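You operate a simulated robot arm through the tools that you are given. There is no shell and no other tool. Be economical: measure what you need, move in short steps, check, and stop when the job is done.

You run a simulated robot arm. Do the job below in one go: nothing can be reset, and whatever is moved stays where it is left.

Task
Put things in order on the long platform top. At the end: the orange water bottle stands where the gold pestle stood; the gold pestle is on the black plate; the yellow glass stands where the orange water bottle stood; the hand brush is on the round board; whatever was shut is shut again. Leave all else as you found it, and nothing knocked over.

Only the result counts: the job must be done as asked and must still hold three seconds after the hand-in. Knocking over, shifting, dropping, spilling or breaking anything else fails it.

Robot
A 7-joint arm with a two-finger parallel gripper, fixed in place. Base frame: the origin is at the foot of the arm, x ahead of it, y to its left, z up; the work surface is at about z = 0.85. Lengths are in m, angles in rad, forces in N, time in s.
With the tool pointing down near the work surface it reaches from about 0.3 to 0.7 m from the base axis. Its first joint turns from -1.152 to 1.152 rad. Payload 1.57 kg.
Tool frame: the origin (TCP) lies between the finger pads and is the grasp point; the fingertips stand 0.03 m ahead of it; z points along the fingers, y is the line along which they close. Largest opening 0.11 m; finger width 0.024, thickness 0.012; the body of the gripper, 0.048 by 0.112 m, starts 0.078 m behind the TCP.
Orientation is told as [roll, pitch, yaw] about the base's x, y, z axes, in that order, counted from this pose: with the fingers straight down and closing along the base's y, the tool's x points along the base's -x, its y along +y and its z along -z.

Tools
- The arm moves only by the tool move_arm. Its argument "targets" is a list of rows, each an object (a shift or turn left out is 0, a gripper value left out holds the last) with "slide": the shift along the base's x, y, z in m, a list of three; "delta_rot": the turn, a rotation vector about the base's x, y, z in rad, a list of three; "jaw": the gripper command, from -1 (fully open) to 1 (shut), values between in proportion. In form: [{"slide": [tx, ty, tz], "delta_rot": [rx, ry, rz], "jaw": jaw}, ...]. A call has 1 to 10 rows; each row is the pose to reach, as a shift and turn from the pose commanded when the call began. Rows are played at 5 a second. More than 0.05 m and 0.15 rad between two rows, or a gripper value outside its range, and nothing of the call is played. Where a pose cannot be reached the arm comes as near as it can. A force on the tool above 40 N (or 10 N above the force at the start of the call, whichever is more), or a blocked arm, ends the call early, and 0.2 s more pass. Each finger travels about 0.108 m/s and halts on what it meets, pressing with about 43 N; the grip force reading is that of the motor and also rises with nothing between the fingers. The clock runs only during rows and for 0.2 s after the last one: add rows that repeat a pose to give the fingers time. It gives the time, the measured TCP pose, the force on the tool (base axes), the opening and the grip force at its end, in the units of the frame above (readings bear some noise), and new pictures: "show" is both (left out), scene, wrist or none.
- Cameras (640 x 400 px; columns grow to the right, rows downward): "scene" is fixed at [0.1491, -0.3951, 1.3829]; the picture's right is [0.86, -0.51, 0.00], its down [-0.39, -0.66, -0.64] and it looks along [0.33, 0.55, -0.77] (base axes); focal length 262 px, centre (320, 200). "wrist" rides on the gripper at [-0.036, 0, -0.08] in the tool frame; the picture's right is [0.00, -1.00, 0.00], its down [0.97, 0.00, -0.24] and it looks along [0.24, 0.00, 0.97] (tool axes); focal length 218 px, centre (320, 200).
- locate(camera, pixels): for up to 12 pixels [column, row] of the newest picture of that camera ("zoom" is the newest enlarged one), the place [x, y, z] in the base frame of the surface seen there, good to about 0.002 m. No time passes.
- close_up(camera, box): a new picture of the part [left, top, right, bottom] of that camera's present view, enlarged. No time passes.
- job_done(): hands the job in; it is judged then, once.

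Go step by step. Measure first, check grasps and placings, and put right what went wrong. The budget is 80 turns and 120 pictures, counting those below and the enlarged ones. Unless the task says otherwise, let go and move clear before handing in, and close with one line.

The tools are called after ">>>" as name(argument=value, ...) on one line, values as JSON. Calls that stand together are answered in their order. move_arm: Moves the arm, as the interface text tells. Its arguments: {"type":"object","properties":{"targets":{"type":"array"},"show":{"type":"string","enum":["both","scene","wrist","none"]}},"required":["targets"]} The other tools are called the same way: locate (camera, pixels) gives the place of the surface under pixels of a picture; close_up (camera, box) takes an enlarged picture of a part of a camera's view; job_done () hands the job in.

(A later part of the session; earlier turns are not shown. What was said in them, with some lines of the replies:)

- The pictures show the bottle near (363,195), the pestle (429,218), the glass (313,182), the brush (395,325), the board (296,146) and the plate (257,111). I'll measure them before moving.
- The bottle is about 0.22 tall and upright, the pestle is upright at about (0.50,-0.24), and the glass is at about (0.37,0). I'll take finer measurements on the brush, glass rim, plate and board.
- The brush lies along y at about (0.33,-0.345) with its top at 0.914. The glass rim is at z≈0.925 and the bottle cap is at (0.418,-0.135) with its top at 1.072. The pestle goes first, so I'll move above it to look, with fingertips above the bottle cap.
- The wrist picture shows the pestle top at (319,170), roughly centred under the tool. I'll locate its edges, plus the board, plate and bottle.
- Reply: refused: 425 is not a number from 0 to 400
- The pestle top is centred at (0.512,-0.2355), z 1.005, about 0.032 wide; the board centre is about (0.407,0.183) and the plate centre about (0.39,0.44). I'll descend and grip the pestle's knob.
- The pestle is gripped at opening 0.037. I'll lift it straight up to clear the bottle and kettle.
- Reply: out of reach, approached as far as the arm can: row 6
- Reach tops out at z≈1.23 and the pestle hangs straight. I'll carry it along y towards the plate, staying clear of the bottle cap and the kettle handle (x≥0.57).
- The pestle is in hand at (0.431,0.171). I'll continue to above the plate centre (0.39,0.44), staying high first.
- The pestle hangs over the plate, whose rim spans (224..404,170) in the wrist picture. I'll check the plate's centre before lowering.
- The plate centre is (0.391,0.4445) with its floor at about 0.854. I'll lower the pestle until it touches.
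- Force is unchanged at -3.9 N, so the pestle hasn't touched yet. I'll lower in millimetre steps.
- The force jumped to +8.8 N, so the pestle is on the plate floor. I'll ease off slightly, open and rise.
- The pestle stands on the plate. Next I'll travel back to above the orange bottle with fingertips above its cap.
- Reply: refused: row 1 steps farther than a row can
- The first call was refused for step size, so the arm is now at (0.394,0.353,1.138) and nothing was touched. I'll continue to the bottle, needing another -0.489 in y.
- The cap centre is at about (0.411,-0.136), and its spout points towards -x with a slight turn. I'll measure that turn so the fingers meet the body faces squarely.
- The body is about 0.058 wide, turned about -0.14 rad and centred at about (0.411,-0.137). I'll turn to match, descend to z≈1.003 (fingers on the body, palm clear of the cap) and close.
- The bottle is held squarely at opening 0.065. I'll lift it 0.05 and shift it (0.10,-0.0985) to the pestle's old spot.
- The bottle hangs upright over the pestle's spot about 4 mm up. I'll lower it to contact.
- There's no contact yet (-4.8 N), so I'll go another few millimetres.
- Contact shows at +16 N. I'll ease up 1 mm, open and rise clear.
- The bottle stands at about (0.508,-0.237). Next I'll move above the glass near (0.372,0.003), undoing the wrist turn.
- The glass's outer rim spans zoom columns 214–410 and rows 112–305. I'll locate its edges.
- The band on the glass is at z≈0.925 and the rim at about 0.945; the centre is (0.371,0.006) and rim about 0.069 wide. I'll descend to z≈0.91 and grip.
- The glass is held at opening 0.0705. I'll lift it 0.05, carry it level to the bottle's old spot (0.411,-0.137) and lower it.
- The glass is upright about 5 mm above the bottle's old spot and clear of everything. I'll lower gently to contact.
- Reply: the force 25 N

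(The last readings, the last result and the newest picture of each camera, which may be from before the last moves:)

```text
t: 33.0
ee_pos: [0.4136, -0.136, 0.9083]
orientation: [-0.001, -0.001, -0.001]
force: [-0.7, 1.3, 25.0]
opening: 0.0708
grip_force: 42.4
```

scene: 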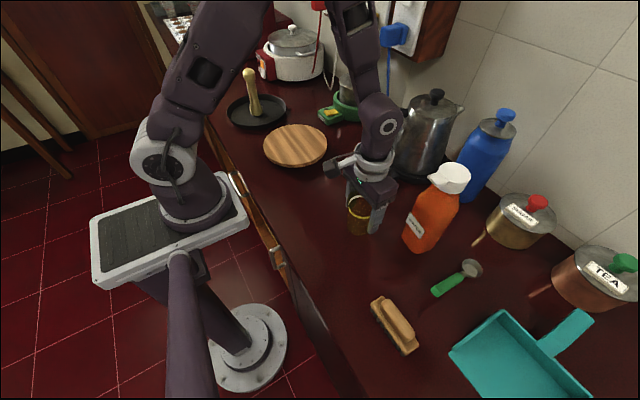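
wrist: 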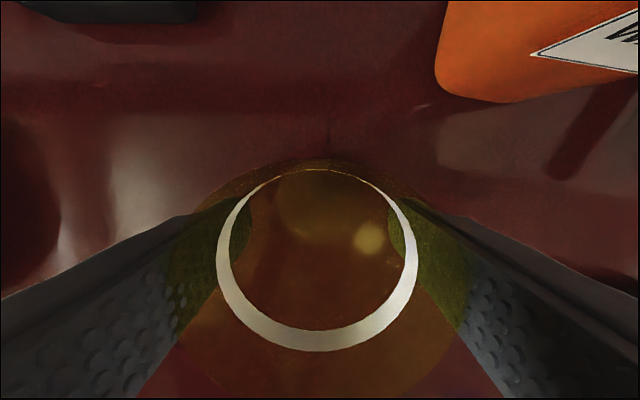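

Contact shows at 25 N. I'll ease up, open and rise.

>>> move_arm(targets=[{"slide": [0, 0, 0.001]}, {"slide": [0, 0, 0.001], "jaw": -0.5}, {"slide": [0, 0, 0.001], "jaw": -1}, {"slide": [0, 0, 0.001], "jaw": -1}, {"slide": [0, 0, 0.001], "jaw": -1}, {"slide": [0, 0, 0.04]}, {"slide": [0, 0, 0.085]}, {"slide": [0, 0, 0.13]}, {"slide": [0, 0, 0.17]}, {"slide": [0, 0, 0.17]}])

>>> close_up(camera="wrist", box=[240, 110, 400, 250])

>>> locate(camera="zoom", pixels=[[233, 208], [392, 208], [312, 280]])

```text
t: 35.2
ee_pos: [0.4164, -0.1363, 1.0773]
orientation: [0.001, 0.0, -0.001]
force: [0.4, 0.4, 0.3]
opening: 0.11
grip_force: 0.1
```

scene: 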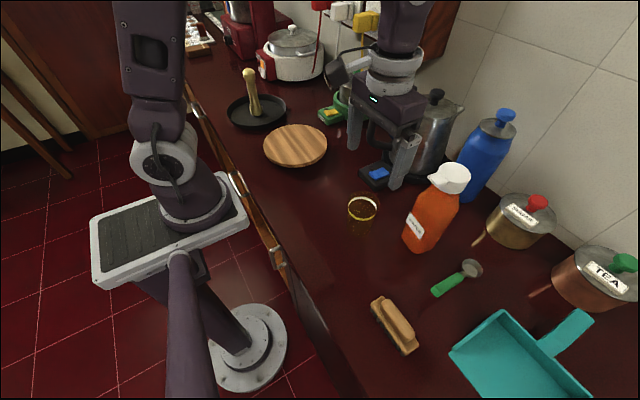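
wrist: 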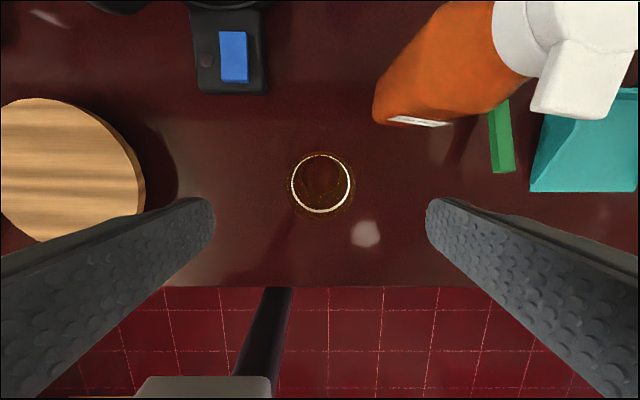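

```text
2.86 times, centred on (320, 180) of wrist
```

zoom: 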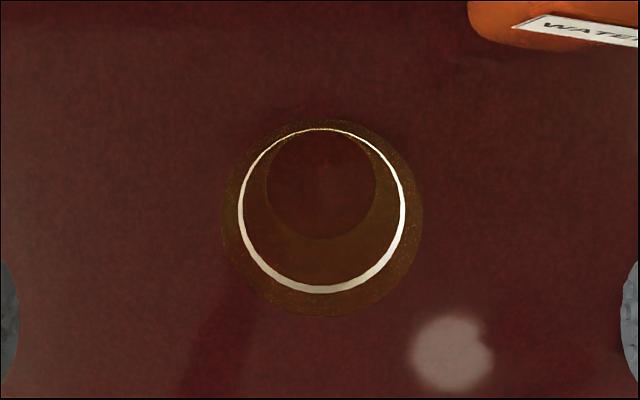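

```text
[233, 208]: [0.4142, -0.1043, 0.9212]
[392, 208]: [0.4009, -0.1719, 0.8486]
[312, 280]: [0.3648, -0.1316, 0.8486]
```

The glass stands at (0.412,-0.136). Now I'll draw back in x to stay clear of the bottle, swing to the brush near (0.33,-0.345), and start turning the fingers to close along x.

>>> move_arm(targets=[{"slide": [-0.03, 0, 0.03]}, {"slide": [-0.06, -0.01, 0.05]}, {"slide": [-0.084, -0.04, 0.06], "delta_rot": [0, 0, -0.14]}, {"slide": [-0.084, -0.075, 0.06], "delta_rot": [0, 0, -0.28]}, {"slide": [-0.084, -0.11, 0.06], "delta_rot": [0, 0, -0.42]}, {"slide": [-0.084, -0.145, 0.06], "delta_rot": [0, 0, -0.56]}, {"slide": [-0.084, -0.18, 0.06], "delta_rot": [0, 0, -0.7]}, {"slide": [-0.084, -0.208, 0.06], "delta_rot": [0, 0, -0.84]}, {"slide": [-0.084, -0.208, 0.06], "delta_rot": [0, 0, -0.98]}, {"slide": [-0.084, -0.208, 0.06], "delta_rot": [0, 0, -1.12]}], show="none")

>>> move_arm(targets=[{"slide": [0, 0, 0], "delta_rot": [0, 0, -0.14]}, {"slide": [0, 0, 0], "delta_rot": [0, 0, -0.28]}, {"slide": [0, 0, 0], "delta_rot": [0, 0, -0.42]}, {"slide": [0, 0, 0], "delta_rot": [0, 0, -0.451]}, {"slide": [0, 0, 0], "delta_rot": [0, 0, -0.451]}])

>>> close_up(camera="wrist", box=[220, 110, 420, 250])

```text
t: 37.4
ee_pos: [0.3303, -0.3451, 1.1379]
orientation: [0.0, 0.001, -1.123]
force: [-1.1, 0.2, 1.1]
opening: 0.11
grip_force: 0.1
```

```text
t: 38.6
ee_pos: [0.3286, -0.3464, 1.1377]
orientation: [0.0, -0.001, -1.573]
force: [-0.5, 0.5, 0.0]
opening: 0.1099
grip_force: 0.0
```

scene: 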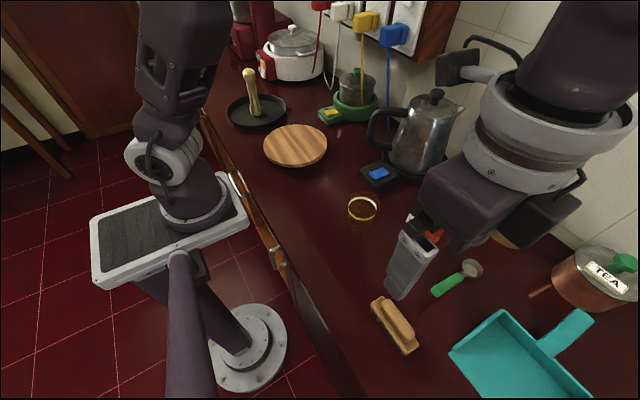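
wrist: 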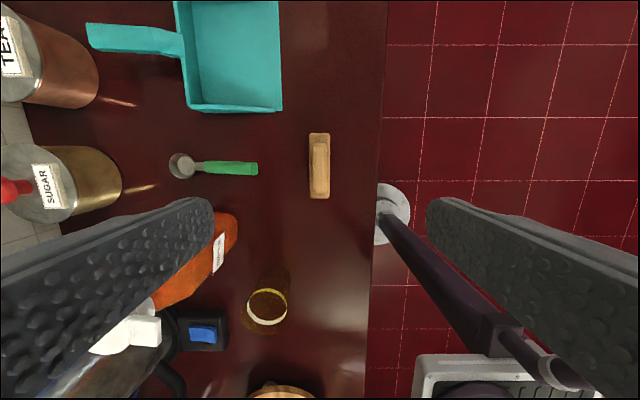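

```text
2.86 times, centred on (320, 180) of wrist
```

zoom: 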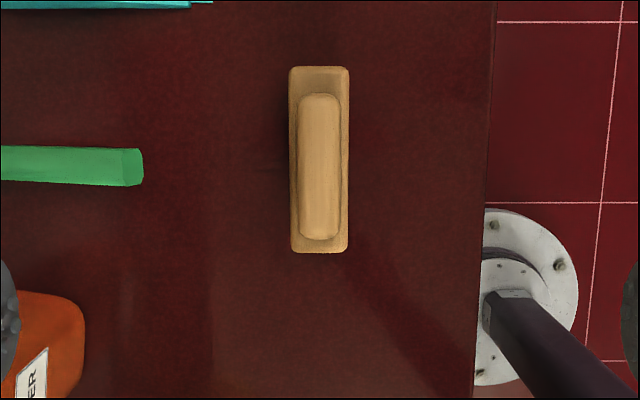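

The brush is aligned with the fingers, handle at zoom columns 298–341. I'll locate its handle and block.

>>> locate(camera="zoom", pixels=[[319, 165], [319, 100], [319, 235], [302, 165], [337, 165], [293, 165], [345, 165], [319, 72], [319, 247], [293, 80], [345, 245]])

>>> close_up(camera="scene", box=[340, 270, 460, 370])

>>> locate(camera="zoom", pixels=[[310, 200], [290, 235], [265, 230], [230, 150], [250, 105], [330, 330]])

```text
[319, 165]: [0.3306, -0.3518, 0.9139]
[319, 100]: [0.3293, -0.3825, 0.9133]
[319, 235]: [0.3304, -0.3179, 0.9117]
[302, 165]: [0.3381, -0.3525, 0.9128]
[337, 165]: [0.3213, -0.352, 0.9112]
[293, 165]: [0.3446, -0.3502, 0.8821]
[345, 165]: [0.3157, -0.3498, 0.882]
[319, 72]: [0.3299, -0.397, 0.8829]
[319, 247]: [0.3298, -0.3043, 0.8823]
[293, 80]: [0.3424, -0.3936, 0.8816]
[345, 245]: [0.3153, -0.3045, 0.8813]
```

```text
4.00 times, centred on (400, 320) of scene
```

zoom: 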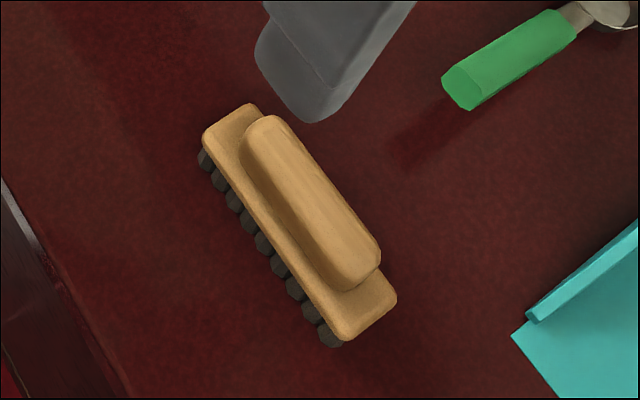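

```text
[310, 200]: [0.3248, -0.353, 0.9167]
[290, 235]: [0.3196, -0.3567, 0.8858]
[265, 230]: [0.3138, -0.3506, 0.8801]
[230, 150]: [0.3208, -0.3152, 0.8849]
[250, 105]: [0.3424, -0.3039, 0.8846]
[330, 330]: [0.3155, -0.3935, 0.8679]
```

The brush block is centred at (0.330,-0.3505), 0.030 wide, with its top at 0.883. I'll descend to TCP z≈0.893 and grip the block.

>>> move_arm(targets=[{"slide": [0.0, -0.005, -0.045]}, {"slide": [0.0, -0.005, -0.09]}, {"slide": [0.0, -0.005, -0.135]}, {"slide": [0.0, -0.005, -0.18]}, {"slide": [0.0, -0.005, -0.22]}, {"slide": [0.0, -0.005, -0.244]}, {"slide": [0.0, -0.005, -0.244]}, {"slide": [0.0, -0.005, -0.244], "jaw": 1}, {"slide": [0.0, -0.005, -0.244], "jaw": 1}, {"slide": [0.0, -0.005, -0.244], "jaw": 1}])

```text
t: 40.8
ee_pos: [0.331, -0.347, 0.8927]
orientation: [0.0, -0.001, -1.57]
force: [0.0, -0.4, -0.3]
opening: 0.0315
grip_force: 39.8
```

scene: 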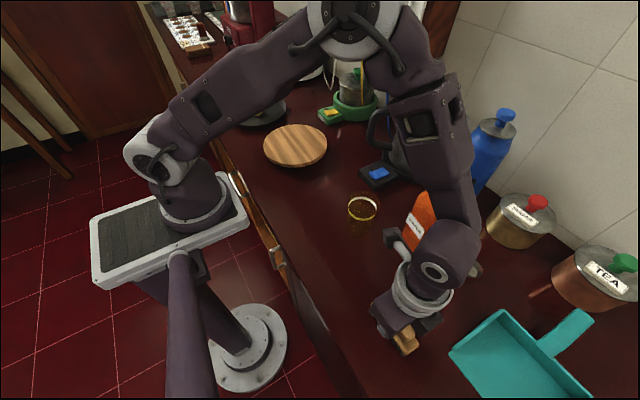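
wrist: 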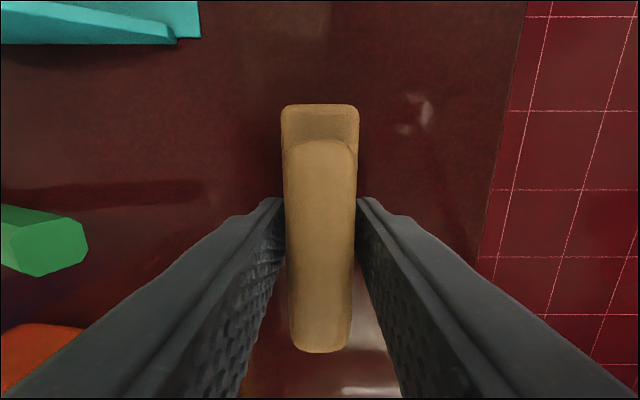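

The brush is gripped at opening 0.0315. I'll lift it straight up before travelling.

>>> move_arm(targets=[{"slide": [0, 0, 0.02]}, {"slide": [0, 0, 0.065]}, {"slide": [0, 0, 0.11]}, {"slide": [0, 0, 0.155]}, {"slide": [0, 0, 0.2]}, {"slide": [0, 0, 0.244]}, {"slide": [0, 0.035, 0.244], "delta_rot": [0, 0, 0.14]}, {"slide": [0, 0.07, 0.244], "delta_rot": [0, 0, 0.28]}, {"slide": [0, 0.105, 0.244], "delta_rot": [0, 0, 0.42]}, {"slide": [0, 0.14, 0.244], "delta_rot": [0, 0, 0.56]}])

```text
t: 43.0
ee_pos: [0.3275, -0.2084, 1.1362]
orientation: [0.001, 0.001, -1.01]
force: [-0.3, -0.7, -2.3]
opening: 0.031
grip_force: 40.4
```

scene: 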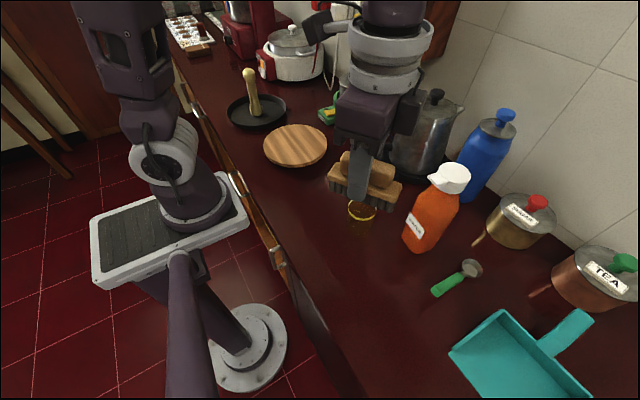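
wrist: 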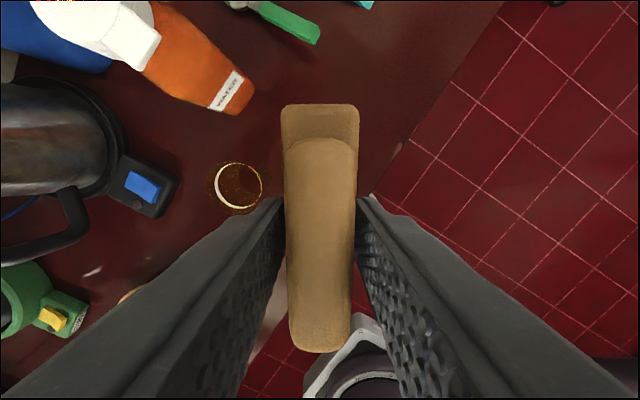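

The brush is level in the grip and clear. I'll carry it to above the board centre (0.407,0.183), turning the wrist back on the way.

>>> move_arm(targets=[{"slide": [0.005, 0.042, 0], "delta_rot": [0, 0, 0.12]}, {"slide": [0.012, 0.085, 0], "delta_rot": [0, 0, 0.24]}, {"slide": [0.02, 0.13, 0], "delta_rot": [0, 0, 0.36]}, {"slide": [0.03, 0.174, 0], "delta_rot": [0, 0, 0.48]}, {"slide": [0.04, 0.218, 0], "delta_rot": [0, 0, 0.6]}, {"slide": [0.05, 0.262, 0], "delta_rot": [0, 0, 0.72]}, {"slide": [0.06, 0.306, 0], "delta_rot": [0, 0, 0.84]}, {"slide": [0.07, 0.35, 0], "delta_rot": [0, 0, 0.96]}, {"slide": [0.078, 0.393, 0], "delta_rot": [0, 0, 1.01]}, {"slide": [0.078, 0.393, 0], "delta_rot": [0, 0, 1.01]}])

>>> locate(camera="wrist", pixels=[[240, 170], [400, 170], [250, 140], [385, 140]])

```text
t: 45.2
ee_pos: [0.4089, 0.1843, 1.1396]
orientation: [0.0, 0.0, 0.0]
force: [0.7, 0.4, -1.0]
opening: 0.0308
grip_force: 40.6
```

scene: 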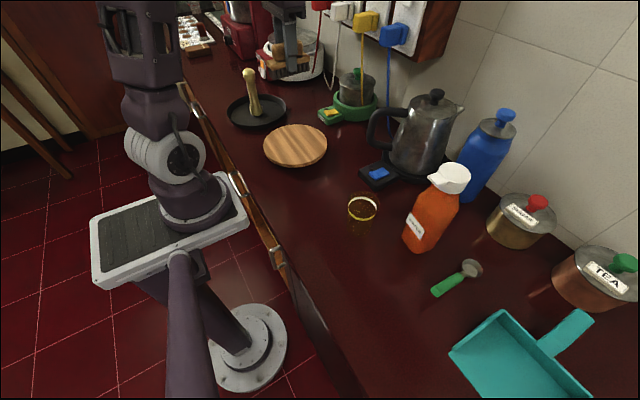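
wrist: 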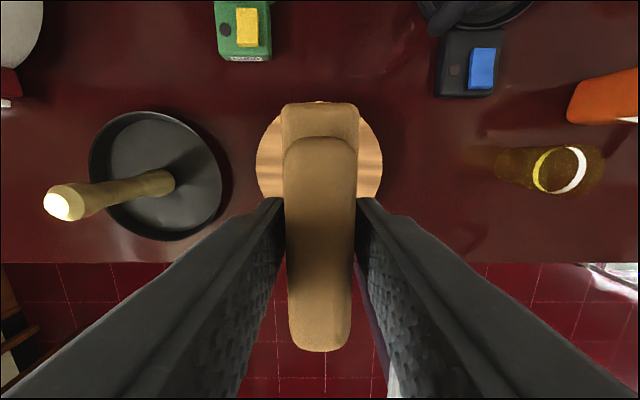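

```text
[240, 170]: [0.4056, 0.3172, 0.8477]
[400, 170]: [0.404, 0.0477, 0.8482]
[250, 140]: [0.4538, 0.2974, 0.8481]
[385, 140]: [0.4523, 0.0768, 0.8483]
```

The board is centred under the brush. I'll lower to just above the board top, then creep down.

>>> move_arm(targets=[{"slide": [0, 0, -0.045]}, {"slide": [0, 0, -0.09]}, {"slide": [0, 0, -0.135]}, {"slide": [0, 0, -0.175]}, {"slide": [0, 0, -0.195]}, {"slide": [0, 0, -0.199]}, {"slide": [0, 0, -0.199]}], show="none")

>>> move_arm(targets=[{"slide": [0, 0, -0.001]}, {"slide": [0, 0, -0.002]}, {"slide": [0, 0, -0.003]}, {"slide": [0, 0, -0.003]}], show="none")

>>> close_up(camera="scene", box=[240, 90, 360, 190])

```text
t: 46.8
ee_pos: [0.405, 0.1836, 0.9381]
orientation: [0.0, 0.0, 0.0]
force: [0.4, 0.5, -1.4]
opening: 0.0311
grip_force: 40.2
```

```text
t: 47.8
ee_pos: [0.4069, 0.1831, 0.9349]
orientation: [0.0, -0.001, -0.001]
force: [0.2, 0.6, -2.1]
opening: 0.0311
grip_force: 40.3
```

```text
4.00 times, centred on (300, 140) of scene
```

zoom: 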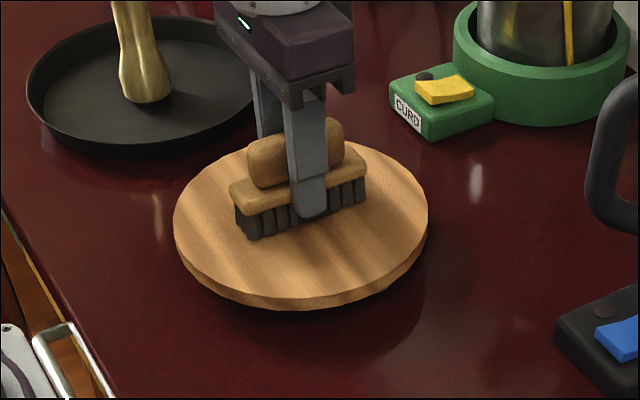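

The brush looks nearly down on the board, with no contact force yet. I'll creep further.

>>> move_arm(targets=[{"slide": [0, 0, -0.001]}, {"slide": [0, 0, -0.002]}, {"slide": [0, 0, -0.002]}], show="none")

```text
t: 48.6
ee_pos: [0.4068, 0.1823, 0.9329]
orientation: [-0.001, -0.001, -0.001]
force: [0.1, -1.0, -0.4]
opening: 0.031
grip_force: 39.6
```

>>> move_arm(targets=[{"slide": [0, 0, -0.001]}, {"slide": [0, 0, -0.0015]}, {"slide": [0, 0, -0.0015]}], show="none")

```text
t: 49.4
ee_pos: [0.4077, 0.1835, 0.9328]
orientation: [0.001, -0.001, -0.001]
force: [-4.8, -1.3, 29.3]
opening: 0.0311
grip_force: 40.0
```

Contact shows at 29 N. I'll ease up, release and rise clear.

>>> move_arm(targets=[{"slide": [0, 0, 0.0015]}, {"slide": [0, 0, 0.0015], "jaw": 0.2}, {"slide": [0, 0, 0.0015], "jaw": -0.3}, {"slide": [0, 0, 0.0015], "jaw": -0.3}, {"slide": [0, 0, 0.0015], "jaw": -0.3}, {"slide": [0, 0, 0.04]}, {"slide": [0, 0, 0.085]}, {"slide": [0, 0, 0.13]}, {"slide": [0, 0, 0.175]}, {"slide": [0, 0, 0.2]}])

>>> close_up(camera="scene", box=[220, 60, 500, 260])

```text
t: 51.6
ee_pos: [0.4084, 0.1813, 1.1337]
orientation: [0.0, 0.001, 0.0]
force: [-0.3, 1.1, -0.2]
opening: 0.0716
grip_force: 0.1
```

scene: 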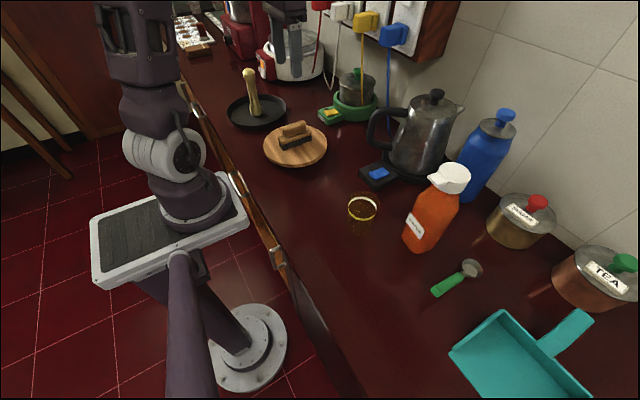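
wrist: 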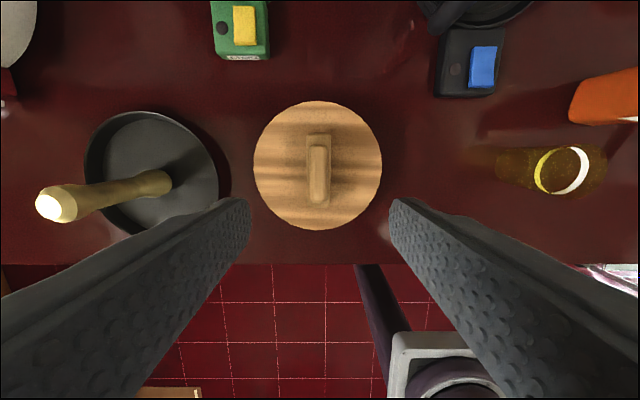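

```text
2.00 times, centred on (360, 160) of scene
```

zoom: 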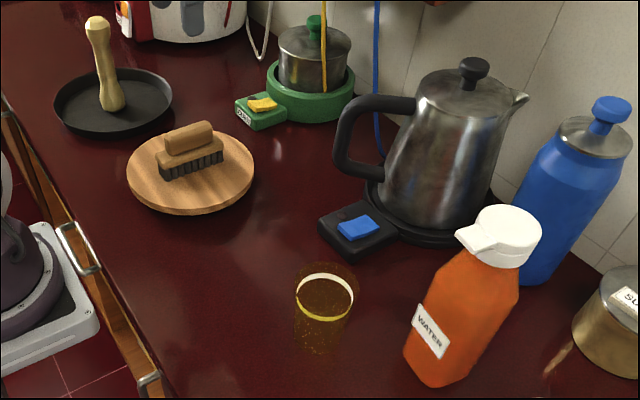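

All four items are placed and upright (pestle on the plate, brush on the board, glass and bottle on their spots). The arm is clear, nothing had to be opened, and nothing else looks moved, so I'll hand in.

>>> job_done()

```text
The job is handed in.
```

The job is handed in: the pestle stands on the black plate, the orange bottle on the pestle's old spot, the yellow glass on the bottle's old spot, and the brush on the round board; nothing was opened, and nothing else looked moved in the last pictures.
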